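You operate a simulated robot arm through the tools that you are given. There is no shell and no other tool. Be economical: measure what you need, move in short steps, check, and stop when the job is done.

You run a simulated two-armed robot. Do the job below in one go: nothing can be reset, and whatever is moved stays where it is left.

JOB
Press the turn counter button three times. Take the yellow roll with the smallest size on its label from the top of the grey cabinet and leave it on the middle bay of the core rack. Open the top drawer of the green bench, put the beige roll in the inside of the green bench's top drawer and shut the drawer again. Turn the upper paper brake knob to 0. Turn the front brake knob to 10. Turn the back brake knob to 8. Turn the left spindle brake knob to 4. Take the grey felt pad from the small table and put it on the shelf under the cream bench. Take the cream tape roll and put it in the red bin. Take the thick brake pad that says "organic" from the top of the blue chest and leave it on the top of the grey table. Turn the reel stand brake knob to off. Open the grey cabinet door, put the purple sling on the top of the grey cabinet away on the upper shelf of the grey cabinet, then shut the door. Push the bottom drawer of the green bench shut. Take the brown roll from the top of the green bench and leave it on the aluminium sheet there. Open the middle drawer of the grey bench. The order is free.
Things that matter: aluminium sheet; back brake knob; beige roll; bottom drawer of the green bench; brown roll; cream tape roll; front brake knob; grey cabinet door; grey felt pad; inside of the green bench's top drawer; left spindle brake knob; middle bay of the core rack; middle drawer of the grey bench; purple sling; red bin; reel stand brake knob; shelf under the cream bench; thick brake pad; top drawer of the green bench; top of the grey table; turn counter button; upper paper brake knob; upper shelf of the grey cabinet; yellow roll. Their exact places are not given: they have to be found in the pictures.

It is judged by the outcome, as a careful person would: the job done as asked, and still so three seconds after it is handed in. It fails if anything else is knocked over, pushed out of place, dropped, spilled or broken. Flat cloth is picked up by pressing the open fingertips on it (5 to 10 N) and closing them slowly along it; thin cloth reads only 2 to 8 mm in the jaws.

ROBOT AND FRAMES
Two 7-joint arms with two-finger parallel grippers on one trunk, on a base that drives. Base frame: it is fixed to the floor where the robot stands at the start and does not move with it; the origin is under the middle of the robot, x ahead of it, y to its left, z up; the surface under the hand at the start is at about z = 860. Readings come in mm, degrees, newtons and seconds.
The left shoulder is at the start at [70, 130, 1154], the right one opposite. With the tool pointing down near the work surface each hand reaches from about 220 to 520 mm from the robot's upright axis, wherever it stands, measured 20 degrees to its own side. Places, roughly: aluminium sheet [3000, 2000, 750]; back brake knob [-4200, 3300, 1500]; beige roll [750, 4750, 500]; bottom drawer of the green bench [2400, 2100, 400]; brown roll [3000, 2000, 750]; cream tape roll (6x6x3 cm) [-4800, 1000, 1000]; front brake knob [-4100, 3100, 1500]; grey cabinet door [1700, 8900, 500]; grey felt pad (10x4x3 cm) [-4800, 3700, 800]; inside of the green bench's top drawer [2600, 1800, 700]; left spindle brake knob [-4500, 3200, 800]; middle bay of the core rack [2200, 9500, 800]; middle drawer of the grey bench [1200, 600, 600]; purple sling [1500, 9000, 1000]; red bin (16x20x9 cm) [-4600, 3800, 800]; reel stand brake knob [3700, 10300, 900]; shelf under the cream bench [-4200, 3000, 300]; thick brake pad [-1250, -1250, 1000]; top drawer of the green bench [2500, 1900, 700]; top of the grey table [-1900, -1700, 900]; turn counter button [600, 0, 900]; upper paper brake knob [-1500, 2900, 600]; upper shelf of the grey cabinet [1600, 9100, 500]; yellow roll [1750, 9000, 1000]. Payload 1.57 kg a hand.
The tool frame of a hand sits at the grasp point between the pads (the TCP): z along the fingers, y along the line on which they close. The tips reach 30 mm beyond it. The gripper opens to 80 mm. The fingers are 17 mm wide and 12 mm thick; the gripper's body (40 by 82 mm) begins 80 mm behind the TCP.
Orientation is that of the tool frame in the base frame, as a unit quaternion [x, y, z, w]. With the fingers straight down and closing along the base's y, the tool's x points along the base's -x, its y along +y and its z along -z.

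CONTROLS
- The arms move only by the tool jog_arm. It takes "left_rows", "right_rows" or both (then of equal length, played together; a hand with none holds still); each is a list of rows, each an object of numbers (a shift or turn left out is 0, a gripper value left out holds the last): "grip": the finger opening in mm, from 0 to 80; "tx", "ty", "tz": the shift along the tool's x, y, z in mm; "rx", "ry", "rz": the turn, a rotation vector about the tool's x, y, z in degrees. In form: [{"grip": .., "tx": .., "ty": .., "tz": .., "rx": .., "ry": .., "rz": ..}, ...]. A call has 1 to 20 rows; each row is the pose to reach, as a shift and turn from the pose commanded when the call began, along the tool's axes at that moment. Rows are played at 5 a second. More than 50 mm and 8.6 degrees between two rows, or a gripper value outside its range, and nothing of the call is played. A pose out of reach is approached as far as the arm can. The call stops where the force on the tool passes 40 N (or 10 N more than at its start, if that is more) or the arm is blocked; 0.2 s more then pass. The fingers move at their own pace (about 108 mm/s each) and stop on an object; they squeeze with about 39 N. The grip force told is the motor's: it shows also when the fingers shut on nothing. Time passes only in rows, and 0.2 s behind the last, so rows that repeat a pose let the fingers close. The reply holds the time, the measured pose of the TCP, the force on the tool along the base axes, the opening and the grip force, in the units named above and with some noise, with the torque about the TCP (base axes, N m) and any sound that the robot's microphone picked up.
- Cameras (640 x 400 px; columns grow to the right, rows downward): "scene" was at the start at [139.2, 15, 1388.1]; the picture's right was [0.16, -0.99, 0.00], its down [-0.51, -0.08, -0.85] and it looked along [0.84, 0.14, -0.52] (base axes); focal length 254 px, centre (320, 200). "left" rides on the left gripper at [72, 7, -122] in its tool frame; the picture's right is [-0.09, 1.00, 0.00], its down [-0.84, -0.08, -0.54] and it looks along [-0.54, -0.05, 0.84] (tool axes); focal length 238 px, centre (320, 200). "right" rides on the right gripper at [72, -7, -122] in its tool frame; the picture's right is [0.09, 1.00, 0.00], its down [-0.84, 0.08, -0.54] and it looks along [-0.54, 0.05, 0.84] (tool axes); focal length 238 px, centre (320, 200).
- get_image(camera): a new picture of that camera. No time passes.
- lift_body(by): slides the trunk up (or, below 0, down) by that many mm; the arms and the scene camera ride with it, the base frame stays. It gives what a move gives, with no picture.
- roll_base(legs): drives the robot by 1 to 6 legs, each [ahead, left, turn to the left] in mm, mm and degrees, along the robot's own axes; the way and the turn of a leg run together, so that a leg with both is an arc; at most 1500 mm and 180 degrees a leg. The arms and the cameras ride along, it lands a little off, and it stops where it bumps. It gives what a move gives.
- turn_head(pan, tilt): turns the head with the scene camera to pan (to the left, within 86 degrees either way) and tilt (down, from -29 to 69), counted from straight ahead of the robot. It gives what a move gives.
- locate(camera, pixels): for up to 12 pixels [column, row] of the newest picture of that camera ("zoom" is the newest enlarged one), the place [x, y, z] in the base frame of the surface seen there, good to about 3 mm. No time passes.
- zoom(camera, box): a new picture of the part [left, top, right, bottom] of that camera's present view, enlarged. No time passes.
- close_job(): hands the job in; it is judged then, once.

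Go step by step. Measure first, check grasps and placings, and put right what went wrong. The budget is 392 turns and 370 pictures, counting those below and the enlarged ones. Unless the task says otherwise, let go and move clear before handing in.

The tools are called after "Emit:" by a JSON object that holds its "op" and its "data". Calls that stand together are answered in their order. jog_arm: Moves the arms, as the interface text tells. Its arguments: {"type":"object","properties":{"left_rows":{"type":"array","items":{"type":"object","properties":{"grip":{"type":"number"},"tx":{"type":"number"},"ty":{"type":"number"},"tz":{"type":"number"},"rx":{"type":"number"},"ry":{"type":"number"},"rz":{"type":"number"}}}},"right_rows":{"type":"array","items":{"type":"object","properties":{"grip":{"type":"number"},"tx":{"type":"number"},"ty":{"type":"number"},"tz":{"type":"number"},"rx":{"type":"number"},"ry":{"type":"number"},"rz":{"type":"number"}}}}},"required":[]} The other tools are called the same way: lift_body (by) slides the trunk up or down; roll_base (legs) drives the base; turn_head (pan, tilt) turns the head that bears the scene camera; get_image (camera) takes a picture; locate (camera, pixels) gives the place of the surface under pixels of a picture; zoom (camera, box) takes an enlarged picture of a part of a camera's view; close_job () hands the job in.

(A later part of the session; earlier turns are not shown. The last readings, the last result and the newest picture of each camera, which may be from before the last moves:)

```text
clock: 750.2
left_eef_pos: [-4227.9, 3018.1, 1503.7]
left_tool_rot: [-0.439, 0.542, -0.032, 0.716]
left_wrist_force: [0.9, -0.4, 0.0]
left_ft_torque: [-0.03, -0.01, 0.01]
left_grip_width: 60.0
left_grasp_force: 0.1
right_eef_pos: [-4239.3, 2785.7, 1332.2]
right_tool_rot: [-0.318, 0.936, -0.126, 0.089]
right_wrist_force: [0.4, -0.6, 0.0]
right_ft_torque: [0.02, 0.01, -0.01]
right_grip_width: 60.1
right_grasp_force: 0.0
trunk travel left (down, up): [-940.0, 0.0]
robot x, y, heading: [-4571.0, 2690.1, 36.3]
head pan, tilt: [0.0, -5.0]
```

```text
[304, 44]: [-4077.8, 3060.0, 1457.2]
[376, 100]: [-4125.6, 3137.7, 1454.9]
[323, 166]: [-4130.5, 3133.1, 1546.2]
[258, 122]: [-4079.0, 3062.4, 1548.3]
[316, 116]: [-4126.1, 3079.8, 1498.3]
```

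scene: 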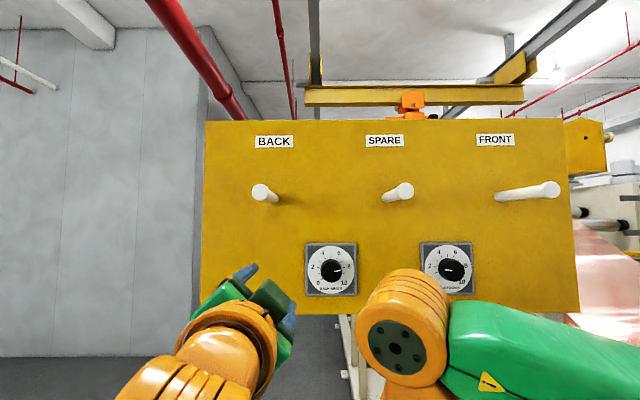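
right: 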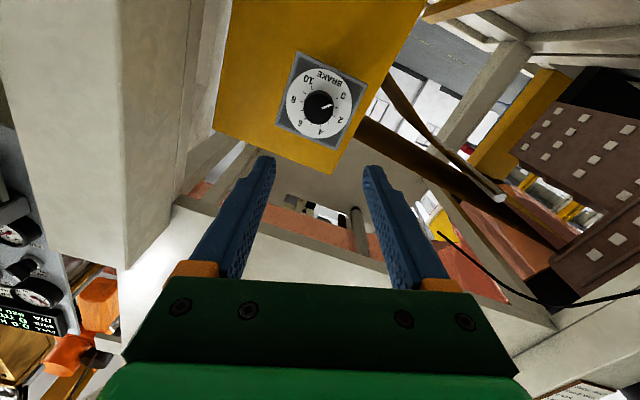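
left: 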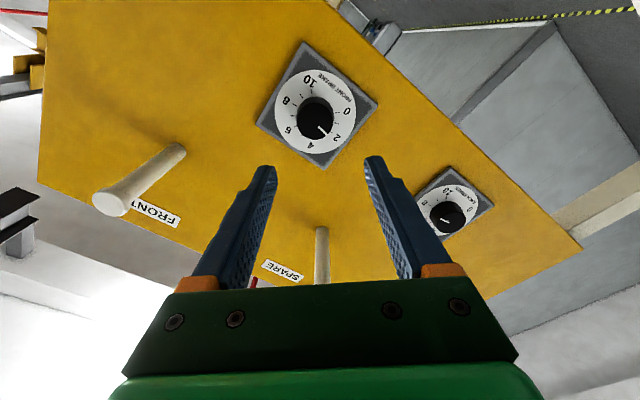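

The FRONT dial's centre is (−4103,3098,1502). I'll shift right 9 mm, go in 107 mm, and start turning.

Emit:
{"op": "roll_base", "data": {"legs": [[0, -9, 0], [107, 0, 0]]}}

Emit:
{"op": "jog_arm", "data": {"left_rows": [{"grip": 45}, {"grip": 28}, {"grip": 20}, {"grip": 15}, {"grip": 15}, {"rz": 8}, {"rz": 16}, {"rz": 24}, {"rz": 32}, {"rz": 40}, {"rz": 48}, {"rz": 56}, {"rz": 64}, {"rz": 72}, {"rz": 80}, {"rz": 88}, {"rz": 88}]}}

Emit:
{"op": "zoom", "data": {"camera": "left", "box": [220, 60, 420, 220]}}

```text
clock: 751.8
left_eef_pos: [-4137.1, 3076.7, 1504.8]
left_tool_rot: [-0.44, 0.542, -0.033, 0.715]
left_wrist_force: [0.1, 0.7, -0.2]
left_ft_torque: [-0.04, -0.03, 0.0]
left_grip_width: 60.3
left_grasp_force: 0.0
right_eef_pos: [-4146.5, 2842.9, 1333.0]
right_tool_rot: [-0.318, 0.935, -0.128, 0.089]
right_wrist_force: [-0.2, 1.3, 0.1]
right_ft_torque: [0.0, 0.05, -0.03]
right_grip_width: 60.0
right_grasp_force: 0.1
trunk travel left (down, up): [-940.0, 0.0]
robot x, y, heading: [-4482.8, 2747.1, 36.1]
head pan, tilt: [0.0, -5.0]
```

```text
clock: 755.4
left_eef_pos: [-4137.1, 3075.7, 1503.8]
left_tool_rot: [0.06, 0.695, 0.474, 0.537]
left_wrist_force: [2.7, 0.6, 6.3]
left_ft_torque: [0.45, -0.56, -0.56]
left_grip_width: 38.1
left_grasp_force: 44.4
right_eef_pos: [-4145.9, 2840.8, 1331.7]
right_tool_rot: [-0.317, 0.936, -0.127, 0.088]
right_wrist_force: [0.6, 0.7, 0.6]
right_ft_torque: [0.0, 0.03, -0.02]
right_grip_width: 60.2
right_grasp_force: 0.0
trunk travel left (down, up): [-940.0, 0.0]
robot x, y, heading: [-4480.1, 2748.1, 36.2]
head pan, tilt: [0.0, -5.0]
```

```text
2.50 times, centred on (320, 140) of left
```

zoom: 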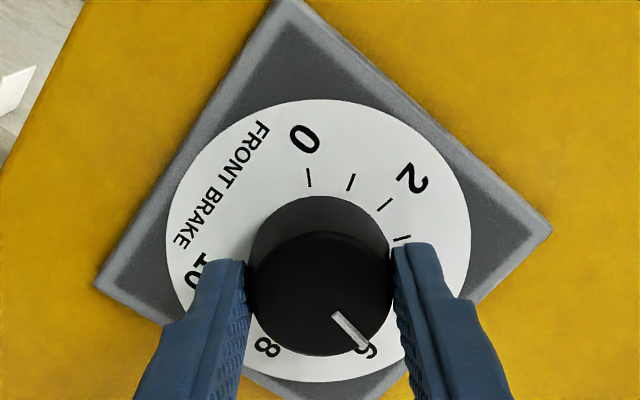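

It's at about 5. Next stroke.

Emit:
{"op": "jog_arm", "data": {"left_rows": [{"grip": 45}, {"grip": 60}, {"rz": -8}, {"rz": -16}, {"rz": -24}, {"rz": -32}, {"rz": -40}, {"rz": -48}, {"rz": -56}, {"rz": -64}, {"rz": -72}, {"rz": -80}, {"rz": -88}, {"rz": -88}]}}

Emit:
{"op": "jog_arm", "data": {"left_rows": [{"grip": 45}, {"grip": 28}, {"grip": 20}, {"grip": 15}, {"grip": 15}, {"rz": 8}, {"rz": 16}, {"rz": 24}, {"rz": 32}, {"rz": 40}, {"rz": 48}, {"rz": 56}, {"rz": 64}, {"rz": 72}, {"rz": 80}, {"rz": 88}, {"rz": 88}]}}

Emit:
{"op": "zoom", "data": {"camera": "left", "box": [220, 60, 420, 220]}}

```text
clock: 758.4
left_eef_pos: [-4136.5, 3076.1, 1504.0]
left_tool_rot: [-0.44, 0.542, -0.033, 0.715]
left_wrist_force: [-0.5, 0.6, 0.3]
left_ft_torque: [0.01, -0.01, 0.0]
left_grip_width: 60.2
left_grasp_force: 0.1
right_eef_pos: [-4148.4, 2843.1, 1331.9]
right_tool_rot: [-0.318, 0.935, -0.128, 0.088]
right_wrist_force: [-0.4, -0.1, -0.5]
right_ft_torque: [-0.03, -0.01, 0.0]
right_grip_width: 60.0
right_grasp_force: 0.1
trunk travel left (down, up): [-940.0, 0.0]
robot x, y, heading: [-4477.4, 2748.5, 36.2]
head pan, tilt: [0.0, -5.0]
```

```text
clock: 762.0
left_eef_pos: [-4136.7, 3073.8, 1503.6]
left_tool_rot: [0.062, 0.695, 0.475, 0.536]
left_wrist_force: [-1.6, -4.1, -10.1]
left_ft_torque: [0.2, -0.25, -0.83]
left_grip_width: 37.9
left_grasp_force: 43.2
right_eef_pos: [-4148.4, 2841.6, 1332.9]
right_tool_rot: [-0.317, 0.936, -0.127, 0.088]
right_wrist_force: [0.2, 0.5, 0.4]
right_ft_torque: [0.01, -0.02, -0.03]
right_grip_width: 60.1
right_grasp_force: 0.0
trunk travel left (down, up): [-940.0, 0.0]
robot x, y, heading: [-4478.8, 2744.0, 36.1]
head pan, tilt: [0.0, -5.0]
```

```text
2.50 times, centred on (320, 140) of left
```

zoom: 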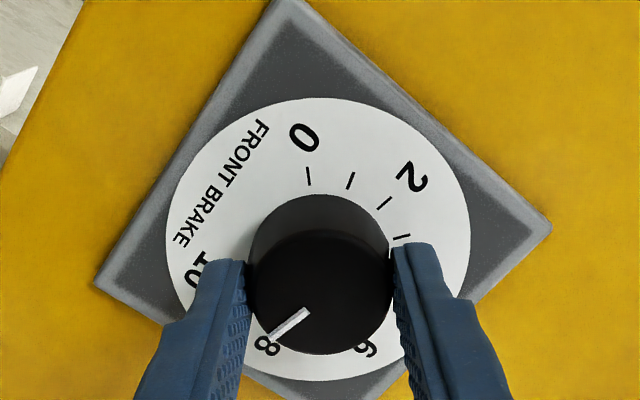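

At about 8.6. A final stroke of about 40° should reach 10.

Emit:
{"op": "jog_arm", "data": {"left_rows": [{"grip": 45}, {"grip": 60}, {"rz": -8}, {"rz": -16}, {"rz": -24}, {"rz": -32}, {"rz": -40}, {"rz": -48}, {"rz": -48}]}}

Emit:
{"op": "jog_arm", "data": {"left_rows": [{"grip": 45}, {"grip": 28}, {"grip": 20}, {"grip": 15}, {"grip": 15}, {"rz": 8}, {"rz": 16}, {"rz": 24}, {"rz": 32}, {"rz": 40}, {"rz": 40}]}}

Emit:
{"op": "zoom", "data": {"camera": "left", "box": [220, 60, 420, 220]}}

```text
clock: 764.0
left_eef_pos: [-4137.2, 3077.9, 1505.2]
left_tool_rot: [-0.229, 0.66, 0.214, 0.683]
left_wrist_force: [-0.1, 0.4, -0.8]
left_ft_torque: [-0.04, 0.01, 0.02]
left_grip_width: 60.0
left_grasp_force: 0.0
right_eef_pos: [-4147.5, 2841.2, 1332.8]
right_tool_rot: [-0.318, 0.935, -0.129, 0.088]
right_wrist_force: [-0.8, 0.8, 0.8]
right_ft_torque: [0.02, -0.06, 0.0]
right_grip_width: 60.2
right_grasp_force: 0.1
trunk travel left (down, up): [-940.0, 0.0]
robot x, y, heading: [-4479.8, 2746.5, 36.2]
head pan, tilt: [0.0, -5.0]
```

```text
clock: 766.4
left_eef_pos: [-4136.0, 3074.9, 1504.4]
left_tool_rot: [0.012, 0.698, 0.436, 0.568]
left_wrist_force: [3.4, -1.7, 2.3]
left_ft_torque: [-0.92, -0.27, -0.19]
left_grip_width: 38.3
left_grasp_force: 44.6
right_eef_pos: [-4147.3, 2841.0, 1332.9]
right_tool_rot: [-0.317, 0.936, -0.128, 0.088]
right_wrist_force: [-0.5, -0.5, -0.8]
right_ft_torque: [-0.01, -0.03, 0.04]
right_grip_width: 59.9
right_grasp_force: 0.0
trunk travel left (down, up): [-940.0, 0.0]
robot x, y, heading: [-4476.5, 2747.0, 36.0]
head pan, tilt: [0.0, -5.0]
```

```text
2.50 times, centred on (320, 140) of left
```

zoom: 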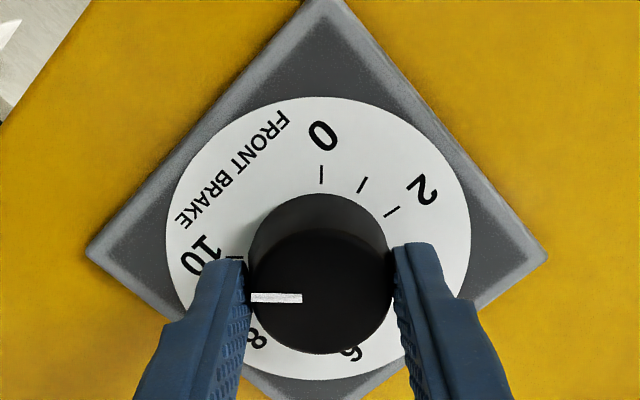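

A strong resisting torque shows the end of travel. I'll release and read it from the front.

Emit:
{"op": "jog_arm", "data": {"left_rows": [{"grip": 45}, {"grip": 60}, {"grip": 60}]}}

Emit:
{"op": "roll_base", "data": {"legs": [[-130, 0, 0], [0, 60, 0]]}}

Emit:
{"op": "turn_head", "data": {"pan": -15, "tilt": 0}}

Emit:
{"op": "get_image", "data": {"camera": "scene"}}

```text
clock: 767.2
left_eef_pos: [-4136.6, 3076.1, 1502.5]
left_tool_rot: [0.011, 0.698, 0.436, 0.568]
left_wrist_force: [-0.2, 0.7, -0.4]
left_ft_torque: [0.0, 0.03, -0.04]
left_grip_width: 59.9
left_grasp_force: 0.0
right_eef_pos: [-4147.4, 2842.4, 1332.8]
right_tool_rot: [-0.316, 0.936, -0.129, 0.088]
right_wrist_force: [0.9, -0.4, 0.1]
right_ft_torque: [-0.01, -0.01, -0.02]
right_grip_width: 60.0
right_grasp_force: 0.2
trunk travel left (down, up): [-940.0, 0.0]
robot x, y, heading: [-4476.4, 2745.4, 36.1]
head pan, tilt: [0.0, -5.0]
```

```text
clock: 769.0
left_eef_pos: [-4267.9, 3038.9, 1503.9]
left_tool_rot: [0.015, 0.699, 0.436, 0.567]
left_wrist_force: [0.0, -1.2, 0.0]
left_ft_torque: [0.02, 0.02, 0.13]
left_grip_width: 60.1
left_grasp_force: 0.0
right_eef_pos: [-4281.3, 2804.1, 1331.1]
right_tool_rot: [-0.317, 0.936, -0.124, 0.087]
right_wrist_force: [0.7, -0.3, -0.1]
right_ft_torque: [0.05, 0.06, -0.01]
right_grip_width: 59.8
right_grasp_force: 0.0
trunk travel left (down, up): [-940.0, 0.0]
robot x, y, heading: [-4622.1, 2720.5, 35.9]
head pan, tilt: [0.0, -5.0]
```

```text
clock: 769.8
left_eef_pos: [-4275.3, 3044.4, 1504.0]
left_tool_rot: [0.013, 0.698, 0.436, 0.568]
left_wrist_force: [-0.3, -0.1, 0.6]
left_ft_torque: [-0.01, 0.01, 0.04]
left_grip_width: 59.9
left_grasp_force: 0.0
right_eef_pos: [-4286.6, 2811.5, 1332.3]
right_tool_rot: [-0.317, 0.936, -0.128, 0.088]
right_wrist_force: [0.4, 0.0, 0.6]
right_ft_torque: [-0.02, -0.01, 0.0]
right_grip_width: 60.2
right_grasp_force: 0.1
trunk travel left (down, up): [-940.0, 0.0]
robot x, y, heading: [-4617.4, 2716.4, 36.1]
head pan, tilt: [-15.0, 0.0]
```

```text
82 pictures are left
```

scene: 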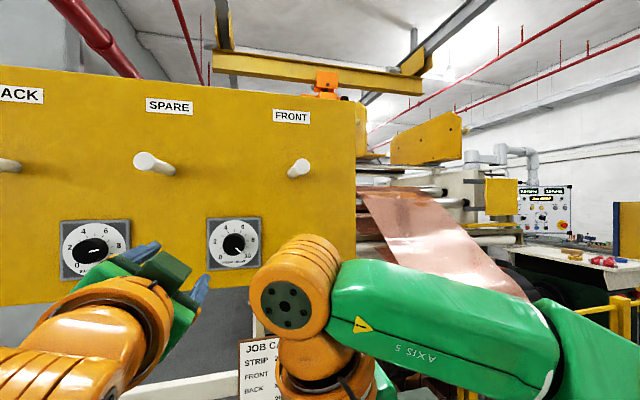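

Emit:
{"op": "zoom", "data": {"camera": "scene", "box": [200, 210, 270, 280]}}

```text
5.71 times, centred on (235, 245) of scene
```

zoom: 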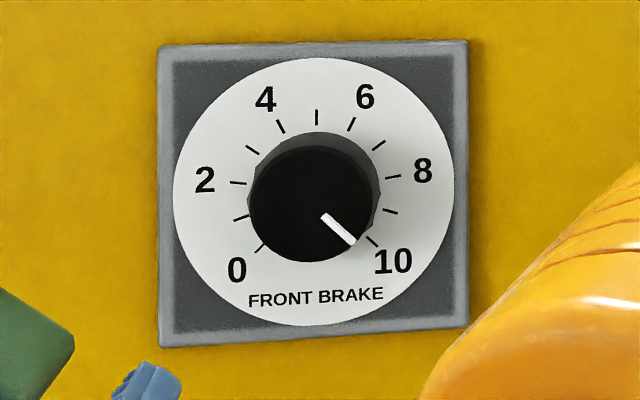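

The FRONT dial reads 10. Now I'll fold the left arm down and leave the corridor for the last job: the "organic" brake pad on the blue chest.

Emit:
{"op": "jog_arm", "data": {"left_rows": [{"rz": -8, "tz": -20}, {"rz": -16, "tz": -40}, {"rz": -24, "tz": -60}, {"rz": -29, "tz": -80}]}}

Emit:
{"op": "jog_arm", "data": {"left_rows": [{"ry": 8, "tx": 30}, {"ry": 16, "tx": 60}, {"ry": 24, "tx": 90}, {"ry": 32, "tx": 120}, {"ry": 40, "tx": 150, "tz": -10}, {"ry": 48, "tx": 180, "tz": -20}, {"ry": 56, "tx": 200, "tz": -30}, {"ry": 64, "tx": 220, "tz": -40}, {"ry": 72, "tx": 240, "tz": -40}, {"ry": 80, "tx": 250, "tz": -40}, {"ry": 88, "tx": 250, "tz": -40}]}}

Emit:
{"op": "roll_base", "data": {"legs": [[0, 0, 90]]}}

Emit:
{"op": "turn_head", "data": {"pan": 0, "tilt": 40}}

Emit:
{"op": "get_image", "data": {"camera": "scene"}}

```text
clock: 770.8
left_eef_pos: [-4332.2, 3008.8, 1502.4]
left_tool_rot: [-0.163, 0.678, 0.277, 0.661]
left_wrist_force: [0.8, 0.2, -0.6]
left_ft_torque: [-0.01, 0.0, -0.02]
left_grip_width: 59.9
left_grasp_force: 0.1
left hand out of reach, approached as far as the arm can: row 4
right_eef_pos: [-4288.6, 2812.3, 1332.6]
right_tool_rot: [-0.317, 0.936, -0.128, 0.089]
right_wrist_force: [-0.2, -0.1, -0.1]
right_ft_torque: [0.01, -0.03, -0.01]
right_grip_width: 59.8
right_grasp_force: 0.1
trunk travel left (down, up): [-940.0, 0.0]
robot x, y, heading: [-4620.6, 2716.6, 36.0]
head pan, tilt: [-15.0, 0.0]
```

```text
clock: 773.2
left_eef_pos: [-4316.5, 3038.3, 1276.9]
left_tool_rot: [-0.313, 0.946, 0.089, 0.006]
left_wrist_force: [0.4, -1.1, -0.6]
left_ft_torque: [0.08, -0.01, 0.01]
left_grip_width: 59.9
left_grasp_force: 0.1
left hand out of reach, approached as far as the arm can: row 1, 2, 3, 4, 5, 6, 7, 8, 9, 10, 11
right_eef_pos: [-4290.3, 2811.1, 1333.2]
right_tool_rot: [-0.316, 0.936, -0.127, 0.09]
right_wrist_force: [-0.6, 0.5, 0.3]
right_ft_torque: [-0.04, -0.02, 0.0]
right_grip_width: 59.9
right_grasp_force: 0.1
trunk travel left (down, up): [-940.0, 0.0]
robot x, y, heading: [-4618.1, 2717.9, 36.2]
head pan, tilt: [-15.0, 0.0]
```

```text
clock: 777.4
left_eef_pos: [-4939.7, 3028.0, 1275.8]
left_tool_rot: [0.885, -0.457, -0.065, 0.058]
left_wrist_force: [0.2, 0.8, -1.0]
left_ft_torque: [-0.03, 0.01, 0.01]
left_grip_width: 59.9
left_grasp_force: 0.1
right_eef_pos: [-4711.0, 3049.8, 1332.8]
right_tool_rot: [0.882, -0.445, 0.03, -0.153]
right_wrist_force: [-0.6, 0.5, -0.3]
right_ft_torque: [0.01, 0.04, -0.01]
right_grip_width: 60.0
right_grasp_force: 0.0
trunk travel left (down, up): [-940.0, 0.0]
robot x, y, heading: [-4617.3, 2717.7, 125.3]
head pan, tilt: [-15.0, 0.0]
```

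```text
clock: 778.4
left_eef_pos: [-4939.2, 3028.1, 1275.4]
left_tool_rot: [0.885, -0.457, -0.064, 0.058]
left_wrist_force: [0.6, 0.0, 0.2]
left_ft_torque: [0.01, -0.02, 0.01]
left_grip_width: 60.1
left_grasp_force: 0.1
right_eef_pos: [-4712.1, 3048.1, 1331.4]
right_tool_rot: [0.881, -0.446, 0.03, -0.154]
right_wrist_force: [0.0, 0.3, 0.7]
right_ft_torque: [-0.01, 0.02, 0.0]
right_grip_width: 59.9
right_grasp_force: 0.0
trunk travel left (down, up): [-940.0, 0.0]
robot x, y, heading: [-4617.9, 2717.3, 125.3]
head pan, tilt: [0.0, 40.0]
```

```text
80 pictures are left
```

scene: 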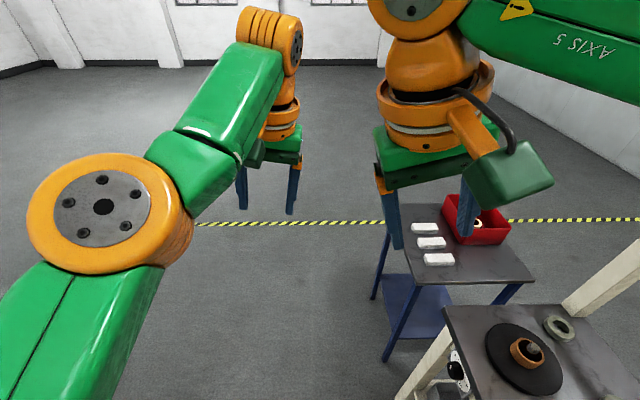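

I'll reverse out of the corridor and turn to look toward the blue chest.

Emit:
{"op": "roll_base", "data": {"legs": [[0, 0, -1.7], [-1100, 0, 0], [-1050, 0, 0], [0, 0, -168]]}}

Emit:
{"op": "turn_head", "data": {"pan": 0, "tilt": 15}}

Emit:
{"op": "get_image", "data": {"camera": "scene"}}

```text
clock: 796.4
left_eef_pos: [-3085.7, 674.8, 1274.7]
left_tool_rot: [0.395, 0.915, 0.062, 0.06]
left_wrist_force: [1.2, -1.0, 0.6]
left_ft_torque: [0.06, 0.01, 0.0]
left_grip_width: 60.1
left_grasp_force: 0.0
right_eef_pos: [-3307.5, 623.9, 1332.6]
right_tool_rot: [0.384, 0.91, -0.155, -0.02]
right_wrist_force: [0.6, 0.2, -0.6]
right_ft_torque: [0.03, 0.0, 0.02]
right_grip_width: 60.0
right_grasp_force: 0.0
trunk travel left (down, up): [-940.0, 0.0]
robot x, y, heading: [-3444.0, 942.7, -47.0]
head pan, tilt: [0.0, 40.0]
```

```text
clock: 797.2
left_eef_pos: [-3085.4, 675.2, 1274.4]
left_tool_rot: [0.396, 0.914, 0.063, 0.061]
left_wrist_force: [0.5, -0.6, -0.7]
left_ft_torque: [-0.02, 0.01, 0.0]
left_grip_width: 60.0
left_grasp_force: 0.1
right_eef_pos: [-3309.4, 623.1, 1331.7]
right_tool_rot: [0.384, 0.91, -0.155, -0.02]
right_wrist_force: [0.1, 1.2, 0.4]
right_ft_torque: [0.04, 0.0, 0.03]
right_grip_width: 59.9
right_grasp_force: 0.0
trunk travel left (down, up): [-940.0, 0.0]
robot x, y, heading: [-3442.8, 939.5, -47.2]
head pan, tilt: [0.0, 15.0]
```

```text
79 pictures are left
```

scene: 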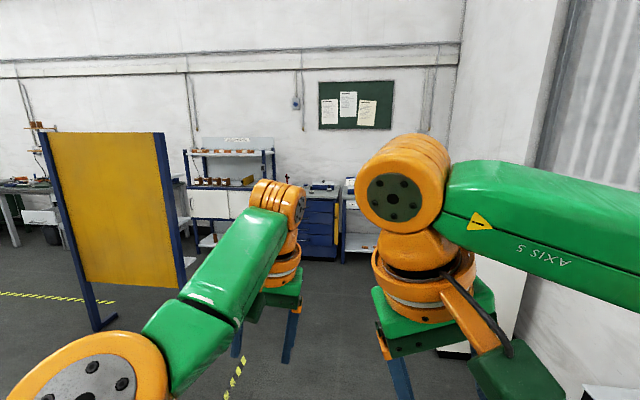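

The blue chest is at (320,215) ahead, with a grey table to its right. The way is clear; I'll drive toward it.

Emit:
{"op": "roll_base", "data": {"legs": [[1000, 0, 0], [1000, 0, 0]]}}

Emit:
{"op": "turn_head", "data": {"pan": 0, "tilt": 25}}

Emit:
{"op": "get_image", "data": {"camera": "scene"}}

```text
clock: 807.2
left_eef_pos: [-1730.9, -782.2, 1276.2]
left_tool_rot: [0.397, 0.914, 0.062, 0.061]
left_wrist_force: [0.1, 0.1, 0.0]
left_ft_torque: [-0.03, -0.01, -0.03]
left_grip_width: 59.9
left_grasp_force: 0.1
right_eef_pos: [-1954.6, -833.5, 1333.0]
right_tool_rot: [0.385, 0.91, -0.155, -0.019]
right_wrist_force: [-0.1, 1.1, -0.1]
right_ft_torque: [0.0, 0.02, -0.01]
right_grip_width: 60.1
right_grasp_force: 0.1
trunk travel left (down, up): [-940.0, 0.0]
robot x, y, heading: [-2092.0, -517.3, -47.2]
head pan, tilt: [0.0, 15.0]
```

```text
clock: 807.9
left_eef_pos: [-1730.1, -784.6, 1275.5]
left_tool_rot: [0.396, 0.914, 0.062, 0.06]
left_wrist_force: [-0.4, 0.1, -1.1]
left_ft_torque: [-0.03, -0.04, -0.02]
left_grip_width: 59.8
left_grasp_force: 0.0
right_eef_pos: [-1952.0, -834.4, 1332.8]
right_tool_rot: [0.384, 0.91, -0.155, -0.019]
right_wrist_force: [-0.4, 0.5, -0.2]
right_ft_torque: [0.03, -0.01, -0.02]
right_grip_width: 59.9
right_grasp_force: 0.1
trunk travel left (down, up): [-940.0, 0.0]
robot x, y, heading: [-2087.5, -517.6, -47.2]
head pan, tilt: [0.0, 25.0]
```

```text
78 pictures are left
```

scene: 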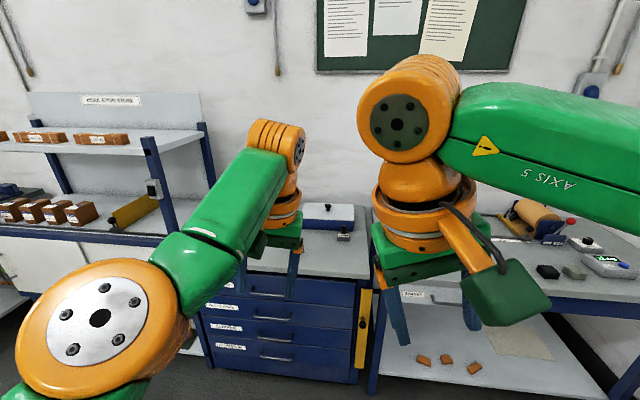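

Emit:
{"op": "zoom", "data": {"camera": "scene", "box": [190, 180, 430, 300]}}

Emit:
{"op": "zoom", "data": {"camera": "scene", "box": [470, 180, 640, 300]}}

Emit:
{"op": "locate", "data": {"camera": "scene", "pixels": [[320, 255], [330, 215], [350, 280], [210, 315], [340, 240], [500, 250], [545, 270], [400, 285], [640, 300], [600, 245]]}}

```text
2.67 times, centred on (310, 240) of scene
```

zoom: 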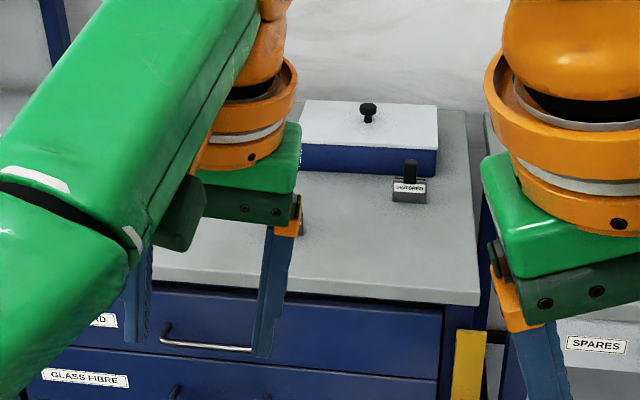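

```text
3.33 times, centred on (555, 240) of scene
```

zoom: 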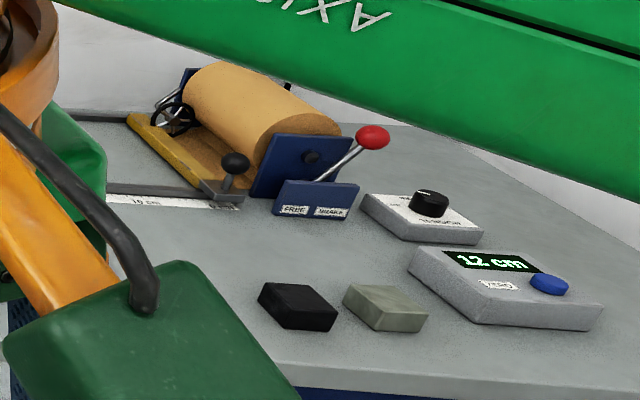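

```text
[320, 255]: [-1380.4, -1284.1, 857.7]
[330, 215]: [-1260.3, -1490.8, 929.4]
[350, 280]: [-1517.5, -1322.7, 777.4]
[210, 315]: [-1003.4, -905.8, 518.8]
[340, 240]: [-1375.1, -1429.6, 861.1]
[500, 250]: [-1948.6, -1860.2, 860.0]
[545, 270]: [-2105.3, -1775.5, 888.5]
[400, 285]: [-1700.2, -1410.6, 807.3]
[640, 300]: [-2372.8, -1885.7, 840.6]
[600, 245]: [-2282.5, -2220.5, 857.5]
```

The chest's top is z≈858. My left arm hides its left part, so I'll use the left wrist camera.

Emit:
{"op": "get_image", "data": {"camera": "left"}}

```text
75 pictures are left
```

left: 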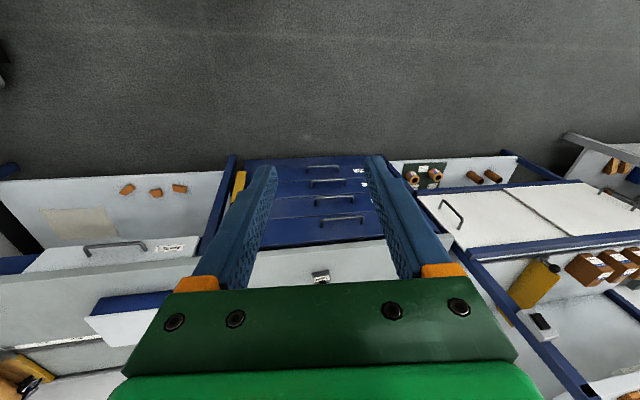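

Emit:
{"op": "jog_arm", "data": {"left_rows": [{"ty": 40}, {"ty": 80}, {"ty": 120}, {"ty": 150}], "right_rows": [{"ty": -40}, {"ty": -80}, {"ty": -110}, {"ty": -130}]}}

Emit:
{"op": "roll_base", "data": {"legs": [[0, 0, -9.2], [0, 150, 0], [250, 0, 0]]}}

Emit:
{"op": "turn_head", "data": {"pan": 0, "tilt": 40}}

Emit:
{"op": "get_image", "data": {"camera": "scene"}}

```text
clock: 808.9
left_eef_pos: [-1614.8, -686.7, 1304.2]
left_tool_rot: [0.397, 0.914, 0.062, 0.059]
left_wrist_force: [0.4, 0.0, -0.6]
left_ft_torque: [-0.01, 0.02, -0.01]
left_grip_width: 59.8
left_grasp_force: 0.0
left hand out of reach, approached as far as the arm can: row 1, 2, 3, 4
right_eef_pos: [-2045.0, -919.6, 1371.0]
right_tool_rot: [0.385, 0.909, -0.156, -0.02]
right_wrist_force: [-0.2, -0.2, -0.4]
right_ft_torque: [-0.01, 0.01, 0.01]
right_grip_width: 59.8
right_grasp_force: 0.0
trunk travel left (down, up): [-940.0, 0.0]
robot x, y, heading: [-2090.4, -518.7, -47.0]
head pan, tilt: [0.0, 25.0]
```

```text
clock: 812.3
left_eef_pos: [-1393.0, -879.1, 1305.9]
left_tool_rot: [0.467, 0.88, 0.057, 0.066]
left_wrist_force: [0.4, 0.3, 0.6]
left_ft_torque: [-0.02, -0.03, -0.02]
left_grip_width: 60.1
left_grasp_force: 0.1
right_eef_pos: [-1854.9, -1039.6, 1372.3]
right_tool_rot: [0.457, 0.876, -0.153, -0.029]
right_wrist_force: [-0.9, 0.6, 0.0]
right_ft_torque: [-0.06, -0.03, 0.01]
right_grip_width: 59.8
right_grasp_force: 0.0
trunk travel left (down, up): [-940.0, 0.0]
robot x, y, heading: [-1828.2, -638.2, -56.3]
head pan, tilt: [0.0, 25.0]
```

```text
clock: 813.1
left_eef_pos: [-1391.4, -881.8, 1303.8]
left_tool_rot: [0.468, 0.88, 0.057, 0.065]
left_wrist_force: [-0.2, -0.1, -0.4]
left_ft_torque: [0.01, -0.01, -0.02]
left_grip_width: 59.8
left_grasp_force: 0.2
right_eef_pos: [-1851.6, -1042.9, 1371.7]
right_tool_rot: [0.456, 0.876, -0.152, -0.031]
right_wrist_force: [-0.1, 0.2, 0.9]
right_ft_torque: [-0.03, 0.02, -0.05]
right_grip_width: 60.1
right_grasp_force: 0.0
trunk travel left (down, up): [-940.0, 0.0]
robot x, y, heading: [-1827.0, -637.8, -56.3]
head pan, tilt: [0.0, 40.0]
```

```text
74 pictures are left
```

scene: 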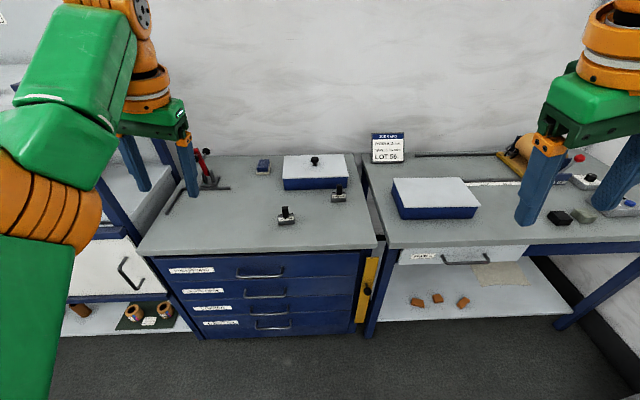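

Now the view is clear. I'll zoom in on the small items on the blue chest's top.

Emit:
{"op": "zoom", "data": {"camera": "scene", "box": [230, 140, 370, 240]}}

Emit:
{"op": "zoom", "data": {"camera": "scene", "box": [270, 180, 360, 235]}}

Emit:
{"op": "locate", "data": {"camera": "scene", "pixels": [[286, 213], [339, 194], [264, 167], [315, 165], [286, 222], [339, 200], [300, 240], [440, 190], [450, 230], [430, 240], [520, 235], [280, 265]]}}

```text
4.00 times, centred on (300, 190) of scene
```

zoom: 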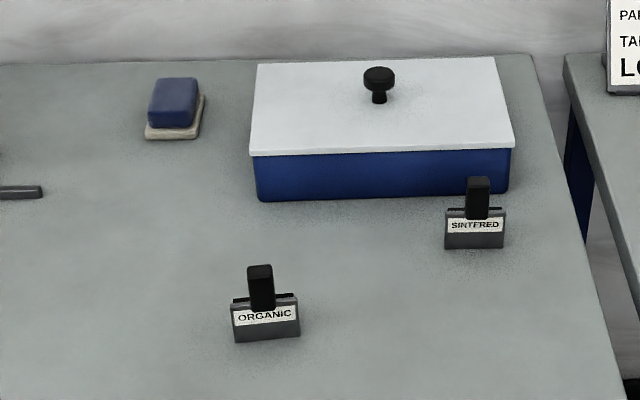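

```text
7.11 times, centred on (315, 208) of scene
```

zoom: 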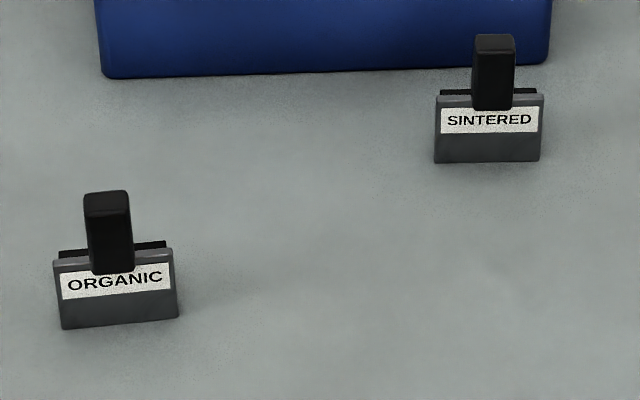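

```text
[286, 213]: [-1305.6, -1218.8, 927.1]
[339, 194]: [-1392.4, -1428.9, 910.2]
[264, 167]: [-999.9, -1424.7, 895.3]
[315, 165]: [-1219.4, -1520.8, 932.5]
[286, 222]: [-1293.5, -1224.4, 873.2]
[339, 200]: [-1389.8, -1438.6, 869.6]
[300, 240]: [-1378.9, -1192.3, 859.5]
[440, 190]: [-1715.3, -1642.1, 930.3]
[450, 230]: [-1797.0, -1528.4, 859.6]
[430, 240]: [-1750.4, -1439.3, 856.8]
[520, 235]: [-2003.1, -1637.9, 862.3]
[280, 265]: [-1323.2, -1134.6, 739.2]
```

The "ORGANIC" pad stands at about (−1303,−1221) with a black grip tab (top z≈927). I'll straighten the left hand, lower the trunk and bring the hand above it.

Emit:
{"op": "lift_body", "data": {"by": -250}}

Emit:
{"op": "jog_arm", "data": {"left_rows": [{"rx": 5, "ry": 2, "ty": -30, "grip": 60}, {"rx": 9.4, "ry": 3.4, "ty": -70}, {"rx": 9.4, "ry": 3.4, "ty": -115}]}}

Emit:
{"op": "roll_base", "data": {"legs": [[310, 0, 0]]}}

Emit:
{"op": "get_image", "data": {"camera": "left"}}

Emit:
{"op": "get_image", "data": {"camera": "scene"}}

```text
clock: 815.7
left_eef_pos: [-1391.0, -884.0, 1054.4]
left_tool_rot: [0.468, 0.88, 0.057, 0.065]
left_wrist_force: [-0.4, 0.5, -0.6]
left_ft_torque: [0.0, 0.04, 0.03]
left_grip_width: 59.9
left_grasp_force: 0.0
right_eef_pos: [-1850.9, -1043.8, 1120.3]
right_tool_rot: [0.456, 0.876, -0.152, -0.032]
right_wrist_force: [0.0, 0.0, -0.1]
right_ft_torque: [0.0, -0.02, -0.02]
right_grip_width: 60.1
right_grasp_force: 0.1
trunk travel left (down, up): [-690.0, 250.0]
robot x, y, heading: [-1826.9, -635.7, -56.3]
head pan, tilt: [0.0, 40.0]
```

```text
clock: 816.5
left_eef_pos: [-1481.7, -938.1, 1032.1]
left_tool_rot: [0.469, 0.883, 0.0, 0.001]
left_wrist_force: [-0.5, -0.9, -0.4]
left_ft_torque: [-0.01, 0.02, 0.0]
left_grip_width: 60.0
left_grasp_force: 0.0
left hand out of reach, approached as far as the arm can: row 1, 2, 3
right_eef_pos: [-1852.0, -1043.6, 1120.1]
right_tool_rot: [0.457, 0.876, -0.152, -0.032]
right_wrist_force: [-0.9, -0.4, -0.2]
right_ft_torque: [0.03, 0.03, -0.01]
right_grip_width: 59.8
right_grasp_force: 0.1
trunk travel left (down, up): [-690.0, 250.0]
robot x, y, heading: [-1832.5, -639.1, -56.3]
head pan, tilt: [0.0, 40.0]
```

```text
clock: 818.5
left_eef_pos: [-1312.4, -1194.5, 1032.7]
left_tool_rot: [0.471, 0.882, -0.001, 0.001]
left_wrist_force: [-0.9, -0.6, 0.1]
left_ft_torque: [0.0, -0.01, -0.04]
left_grip_width: 60.1
left_grasp_force: 0.2
right_eef_pos: [-1681.1, -1299.4, 1121.8]
right_tool_rot: [0.457, 0.876, -0.153, -0.031]
right_wrist_force: [0.2, -0.3, 0.1]
right_ft_torque: [-0.01, -0.03, 0.01]
right_grip_width: 60.0
right_grasp_force: 0.1
trunk travel left (down, up): [-690.0, 250.0]
robot x, y, heading: [-1658.5, -898.7, -56.6]
head pan, tilt: [0.0, 40.0]
```

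```text
71 pictures are left
```

left: 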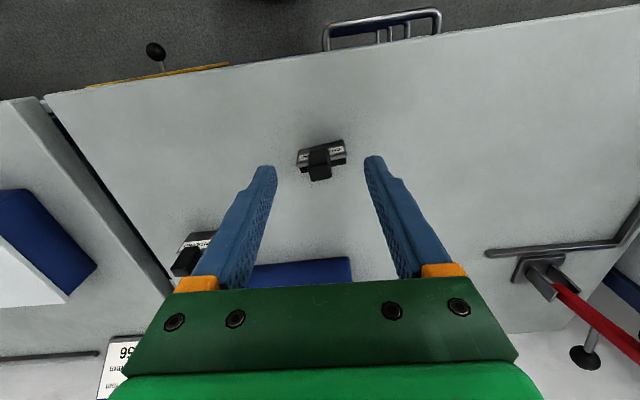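

```text
70 pictures are left
```

scene: 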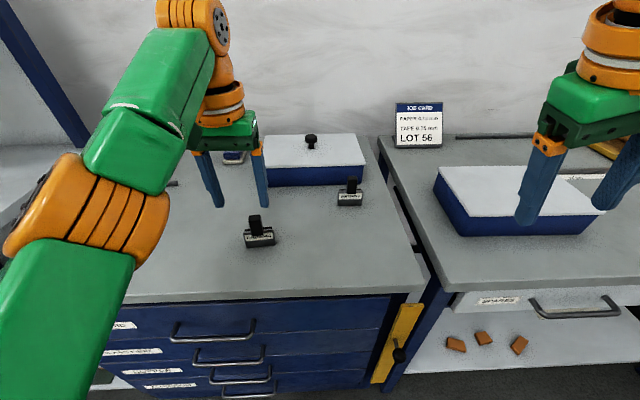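

Emit:
{"op": "zoom", "data": {"camera": "left", "box": [280, 120, 370, 200]}}

Emit:
{"op": "locate", "data": {"camera": "left", "pixels": [[320, 172], [310, 172], [331, 170], [320, 155], [321, 180], [300, 160], [345, 152]]}}

```text
5.00 times, centred on (325, 160) of left
```

zoom: 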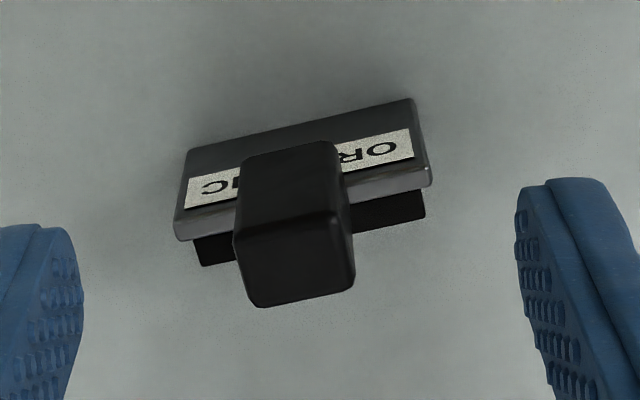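

```text
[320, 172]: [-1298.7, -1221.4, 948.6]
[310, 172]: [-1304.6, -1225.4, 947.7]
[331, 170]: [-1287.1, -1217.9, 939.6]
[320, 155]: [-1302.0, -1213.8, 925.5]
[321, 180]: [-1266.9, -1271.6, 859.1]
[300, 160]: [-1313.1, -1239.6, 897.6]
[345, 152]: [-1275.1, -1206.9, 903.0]
```

The tab's top is at (−1297,−1222,948), the pad turned ≈8°. I'll align, come down over the tab and grip it.

Emit:
{"op": "jog_arm", "data": {"left_rows": [{"tx": -31, "ty": -3, "rz": -8, "grip": 50}, {"tx": -31, "ty": -3, "rz": -8, "tz": 30}, {"tx": -31, "ty": -3, "rz": -8, "tz": 60}, {"tx": -31, "ty": -3, "rz": -8, "tz": 60}]}}

Emit:
{"op": "get_image", "data": {"camera": "left"}}

```text
clock: 819.5
left_eef_pos: [-1297.0, -1217.5, 972.0]
left_tool_rot: [0.408, 0.913, -0.002, 0.0]
left_wrist_force: [-0.4, 0.3, 0.8]
left_ft_torque: [-0.01, -0.02, -0.02]
left_grip_width: 49.9
left_grasp_force: 0.0
left hand out of reach, approached as far as the arm can: row 1, 2, 3, 4
right_eef_pos: [-1681.0, -1300.3, 1120.9]
right_tool_rot: [0.457, 0.876, -0.153, -0.031]
right_wrist_force: [0.0, 0.4, 0.5]
right_ft_torque: [0.02, -0.01, 0.0]
right_grip_width: 60.0
right_grasp_force: 0.0
trunk travel left (down, up): [-690.0, 250.0]
robot x, y, heading: [-1660.5, -897.5, -56.3]
head pan, tilt: [0.0, 40.0]
```

```text
68 pictures are left
```

left: 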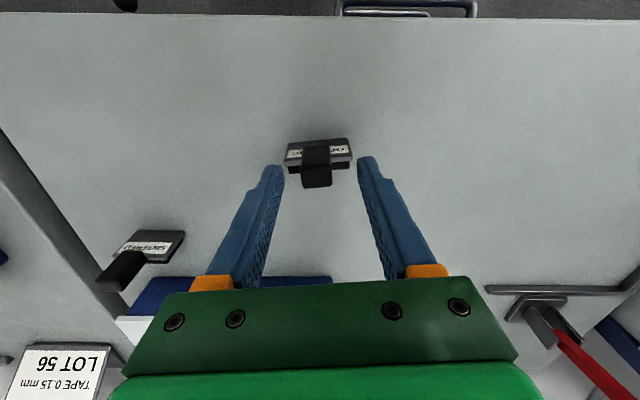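

Well aligned. I'll lower 37 mm by trunk and close on the tab.

Emit:
{"op": "lift_body", "data": {"by": -36}}

Emit:
{"op": "jog_arm", "data": {"left_rows": [{"tx": -4, "grip": 35}, {"tx": -4, "grip": 20}, {"tx": -4, "grip": 10}, {"tx": -4, "grip": 10}]}}

Emit:
{"op": "get_image", "data": {"camera": "left"}}

```text
clock: 820.4
left_eef_pos: [-1297.3, -1217.1, 935.9]
left_tool_rot: [0.407, 0.913, -0.002, 0.0]
left_wrist_force: [0.2, -0.1, 4.3]
left_ft_torque: [0.06, -0.1, 0.01]
left_grip_width: 49.9
left_grasp_force: 0.1
right_eef_pos: [-1681.3, -1299.3, 1084.2]
right_tool_rot: [0.457, 0.876, -0.153, -0.031]
right_wrist_force: [0.1, 0.6, -0.6]
right_ft_torque: [0.02, 0.01, -0.02]
right_grip_width: 60.0
right_grasp_force: 0.1
trunk travel left (down, up): [-654.0, 286.0]
robot x, y, heading: [-1658.7, -894.6, -56.5]
head pan, tilt: [0.0, 40.0]
```

```text
clock: 821.4
left_eef_pos: [-1297.8, -1217.3, 935.4]
left_tool_rot: [0.409, 0.913, -0.002, 0.002]
left_wrist_force: [-2.2, -3.3, 8.1]
left_ft_torque: [-0.01, -0.01, -0.03]
left_grip_width: 21.7
left_grasp_force: 34.5
left hand out of reach, approached as far as the arm can: row 1, 2, 3, 4
right_eef_pos: [-1684.1, -1301.5, 1084.3]
right_tool_rot: [0.456, 0.876, -0.152, -0.031]
right_wrist_force: [0.3, 0.5, -0.2]
right_ft_torque: [0.01, 0.01, 0.02]
right_grip_width: 60.0
right_grasp_force: 0.1
trunk travel left (down, up): [-654.0, 286.0]
robot x, y, heading: [-1657.2, -899.0, -56.2]
head pan, tilt: [0.0, 40.0]
```

```text
67 pictures are left
```

left: 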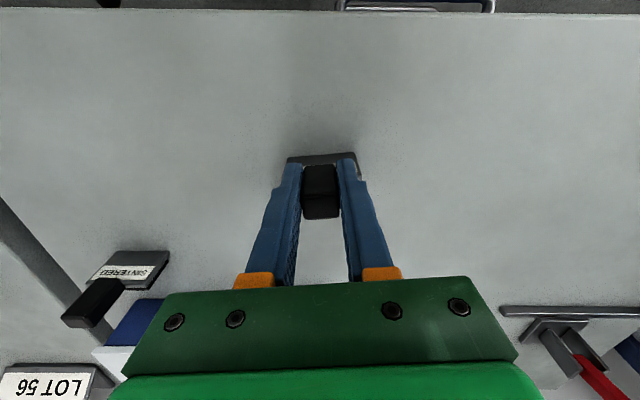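

The tab is gripped (21.7 mm). I'll lift by trunk and look for a free spot on the grey table.

Emit:
{"op": "lift_body", "data": {"by": 110}}

Emit:
{"op": "turn_head", "data": {"pan": -25, "tilt": 45}}

Emit:
{"op": "get_image", "data": {"camera": "scene"}}

Emit:
{"op": "get_image", "data": {"camera": "left"}}

```text
clock: 822.8
left_eef_pos: [-1294.6, -1217.7, 1045.3]
left_tool_rot: [0.407, 0.913, -0.001, 0.001]
left_wrist_force: [-1.0, -0.7, -2.1]
left_ft_torque: [0.0, 0.03, -0.02]
left_grip_width: 21.4
left_grasp_force: 34.8
right_eef_pos: [-1679.8, -1300.2, 1193.6]
right_tool_rot: [0.457, 0.876, -0.153, -0.032]
right_wrist_force: [-1.0, -0.6, -0.1]
right_ft_torque: [-0.03, 0.01, -0.02]
right_grip_width: 60.2
right_grasp_force: 0.1
trunk travel left (down, up): [-764.0, 176.0]
robot x, y, heading: [-1659.9, -893.9, -56.6]
head pan, tilt: [0.0, 40.0]
```

```text
clock: 823.7
left_eef_pos: [-1294.0, -1217.7, 1044.5]
left_tool_rot: [0.407, 0.913, -0.001, 0.001]
left_wrist_force: [0.1, 0.2, -2.2]
left_ft_torque: [0.03, 0.01, -0.01]
left_grip_width: 21.5
left_grasp_force: 34.9
right_eef_pos: [-1679.8, -1301.3, 1194.6]
right_tool_rot: [0.457, 0.875, -0.153, -0.033]
right_wrist_force: [0.1, -0.7, 0.5]
right_ft_torque: [0.02, 0.03, 0.03]
right_grip_width: 59.8
right_grasp_force: 0.1
trunk travel left (down, up): [-764.0, 176.0]
robot x, y, heading: [-1658.9, -896.8, -56.3]
head pan, tilt: [-25.0, 45.0]
```

```text
66 pictures are left
```

scene: 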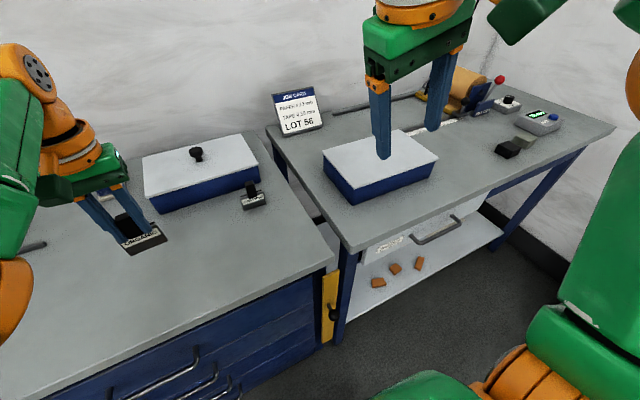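

```text
65 pictures are left
```

left: 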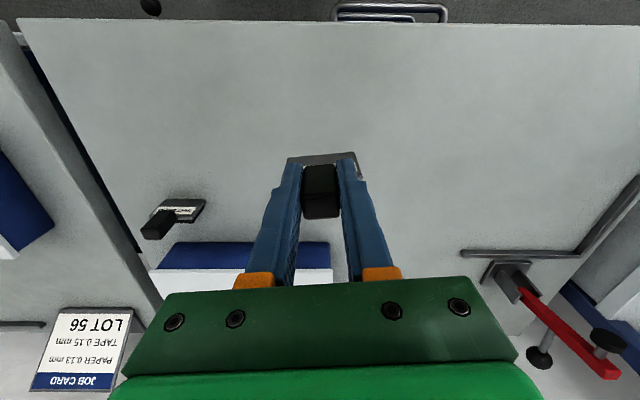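

The pad is held upright. Free table area: around (455,175) right of the blue case, and (335,205) at the near corner. I'll measure.

Emit:
{"op": "locate", "data": {"camera": "scene", "pixels": [[455, 175], [470, 165], [445, 195], [380, 220], [330, 205], [345, 245], [585, 145], [355, 200], [437, 160], [497, 152], [335, 190]]}}

```text
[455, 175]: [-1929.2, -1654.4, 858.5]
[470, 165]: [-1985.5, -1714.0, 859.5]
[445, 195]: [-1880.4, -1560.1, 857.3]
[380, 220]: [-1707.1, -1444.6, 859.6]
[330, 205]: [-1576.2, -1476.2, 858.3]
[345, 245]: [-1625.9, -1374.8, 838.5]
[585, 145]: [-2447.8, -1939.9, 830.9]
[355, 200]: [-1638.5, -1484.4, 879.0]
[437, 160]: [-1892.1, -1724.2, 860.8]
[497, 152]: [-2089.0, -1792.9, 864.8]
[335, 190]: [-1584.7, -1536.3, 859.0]
```

The spot (−1977,−1703) on the grey table is free. I'll raise the trunk, slide right 837 mm and check.

Emit:
{"op": "lift_body", "data": {"by": 170}}

Emit:
{"op": "roll_base", "data": {"legs": [[0, -420, 0], [25, -417, 0]]}}

Emit:
{"op": "turn_head", "data": {"pan": 10, "tilt": 50}}

Emit:
{"op": "get_image", "data": {"camera": "scene"}}

Emit:
{"op": "get_image", "data": {"camera": "left"}}

```text
clock: 825.6
left_eef_pos: [-1294.3, -1217.6, 1215.0]
left_tool_rot: [0.407, 0.913, -0.002, 0.0]
left_wrist_force: [-0.2, 0.2, -2.1]
left_ft_torque: [0.03, -0.03, 0.01]
left_grip_width: 21.8
left_grasp_force: 34.4
right_eef_pos: [-1680.1, -1301.2, 1364.9]
right_tool_rot: [0.458, 0.876, -0.152, -0.032]
right_wrist_force: [-0.5, -0.6, -0.9]
right_ft_torque: [0.0, 0.03, 0.02]
right_grip_width: 60.0
right_grasp_force: 0.0
trunk travel left (down, up): [-934.0, 6.0]
robot x, y, heading: [-1660.0, -896.6, -56.3]
head pan, tilt: [-25.0, 45.0]
```

```text
clock: 830.4
left_eef_pos: [-1976.2, -1700.9, 1214.0]
left_tool_rot: [0.407, 0.913, -0.002, -0.001]
left_wrist_force: [-0.1, -0.1, -2.0]
left_ft_torque: [0.0, 0.02, 0.03]
left_grip_width: 21.8
left_grasp_force: 34.9
right_eef_pos: [-2362.8, -1785.7, 1364.9]
right_tool_rot: [0.456, 0.876, -0.154, -0.032]
right_wrist_force: [1.7, -0.1, -0.3]
right_ft_torque: [0.02, 0.02, -0.01]
right_grip_width: 60.1
right_grasp_force: 0.0
trunk travel left (down, up): [-934.0, 6.0]
robot x, y, heading: [-2340.5, -1380.7, -56.6]
head pan, tilt: [-25.0, 45.0]
```

```text
clock: 831.4
left_eef_pos: [-1979.2, -1702.7, 1214.1]
left_tool_rot: [0.406, 0.914, -0.001, 0.001]
left_wrist_force: [1.4, 0.2, -2.4]
left_ft_torque: [0.04, 0.01, 0.01]
left_grip_width: 21.5
left_grasp_force: 34.2
right_eef_pos: [-2365.3, -1787.6, 1364.0]
right_tool_rot: [0.455, 0.877, -0.153, -0.032]
right_wrist_force: [0.6, 0.1, 0.1]
right_ft_torque: [0.0, -0.02, 0.0]
right_grip_width: 59.9
right_grasp_force: 0.0
trunk travel left (down, up): [-934.0, 6.0]
robot x, y, heading: [-2347.2, -1381.6, -56.1]
head pan, tilt: [10.0, 50.0]
```

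```text
64 pictures are left
```

scene: 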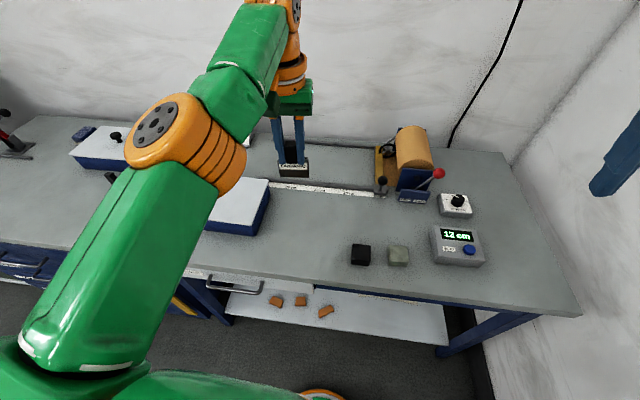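

```text
63 pictures are left
```

left: 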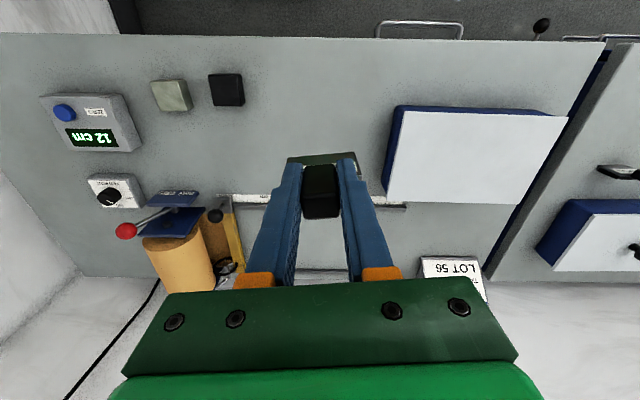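

The area beneath is free. I'll lower by trunk 250 mm, check, then set it down.

Emit:
{"op": "lift_body", "data": {"by": -255}}

Emit:
{"op": "get_image", "data": {"camera": "left"}}

Emit:
{"op": "get_image", "data": {"camera": "scene"}}

```text
clock: 834.0
left_eef_pos: [-1978.5, -1702.3, 958.6]
left_tool_rot: [0.406, 0.914, -0.002, 0.0]
left_wrist_force: [0.7, -0.2, -1.6]
left_ft_torque: [0.03, -0.01, 0.03]
left_grip_width: 21.9
left_grasp_force: 34.8
right_eef_pos: [-2365.0, -1787.5, 1109.7]
right_tool_rot: [0.456, 0.876, -0.153, -0.031]
right_wrist_force: [-0.8, 0.4, -0.1]
right_ft_torque: [-0.02, 0.0, 0.01]
right_grip_width: 60.0
right_grasp_force: 0.0
trunk travel left (down, up): [-679.0, 261.0]
robot x, y, heading: [-2342.2, -1383.2, -56.1]
head pan, tilt: [10.0, 50.0]
```

```text
62 pictures are left
```

left: 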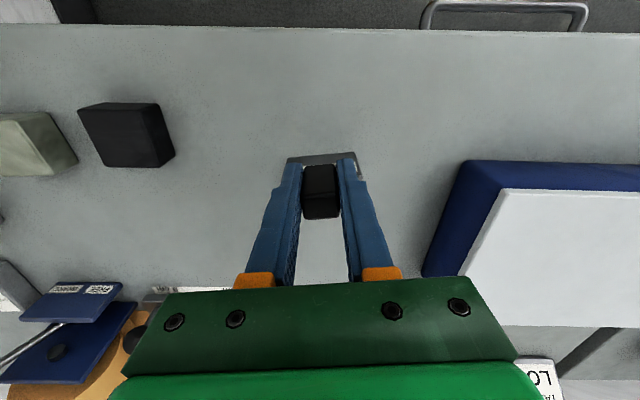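

```text
61 pictures are left
```

scene: 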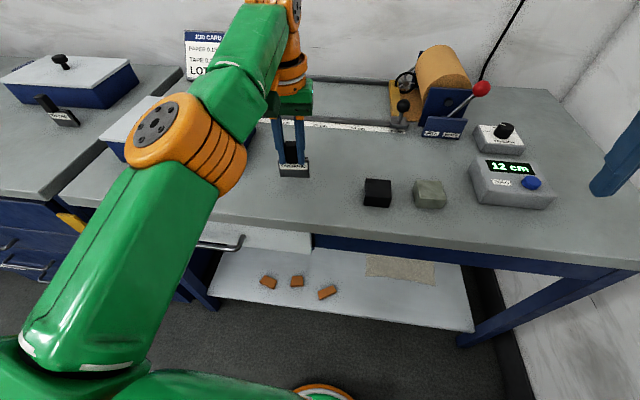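

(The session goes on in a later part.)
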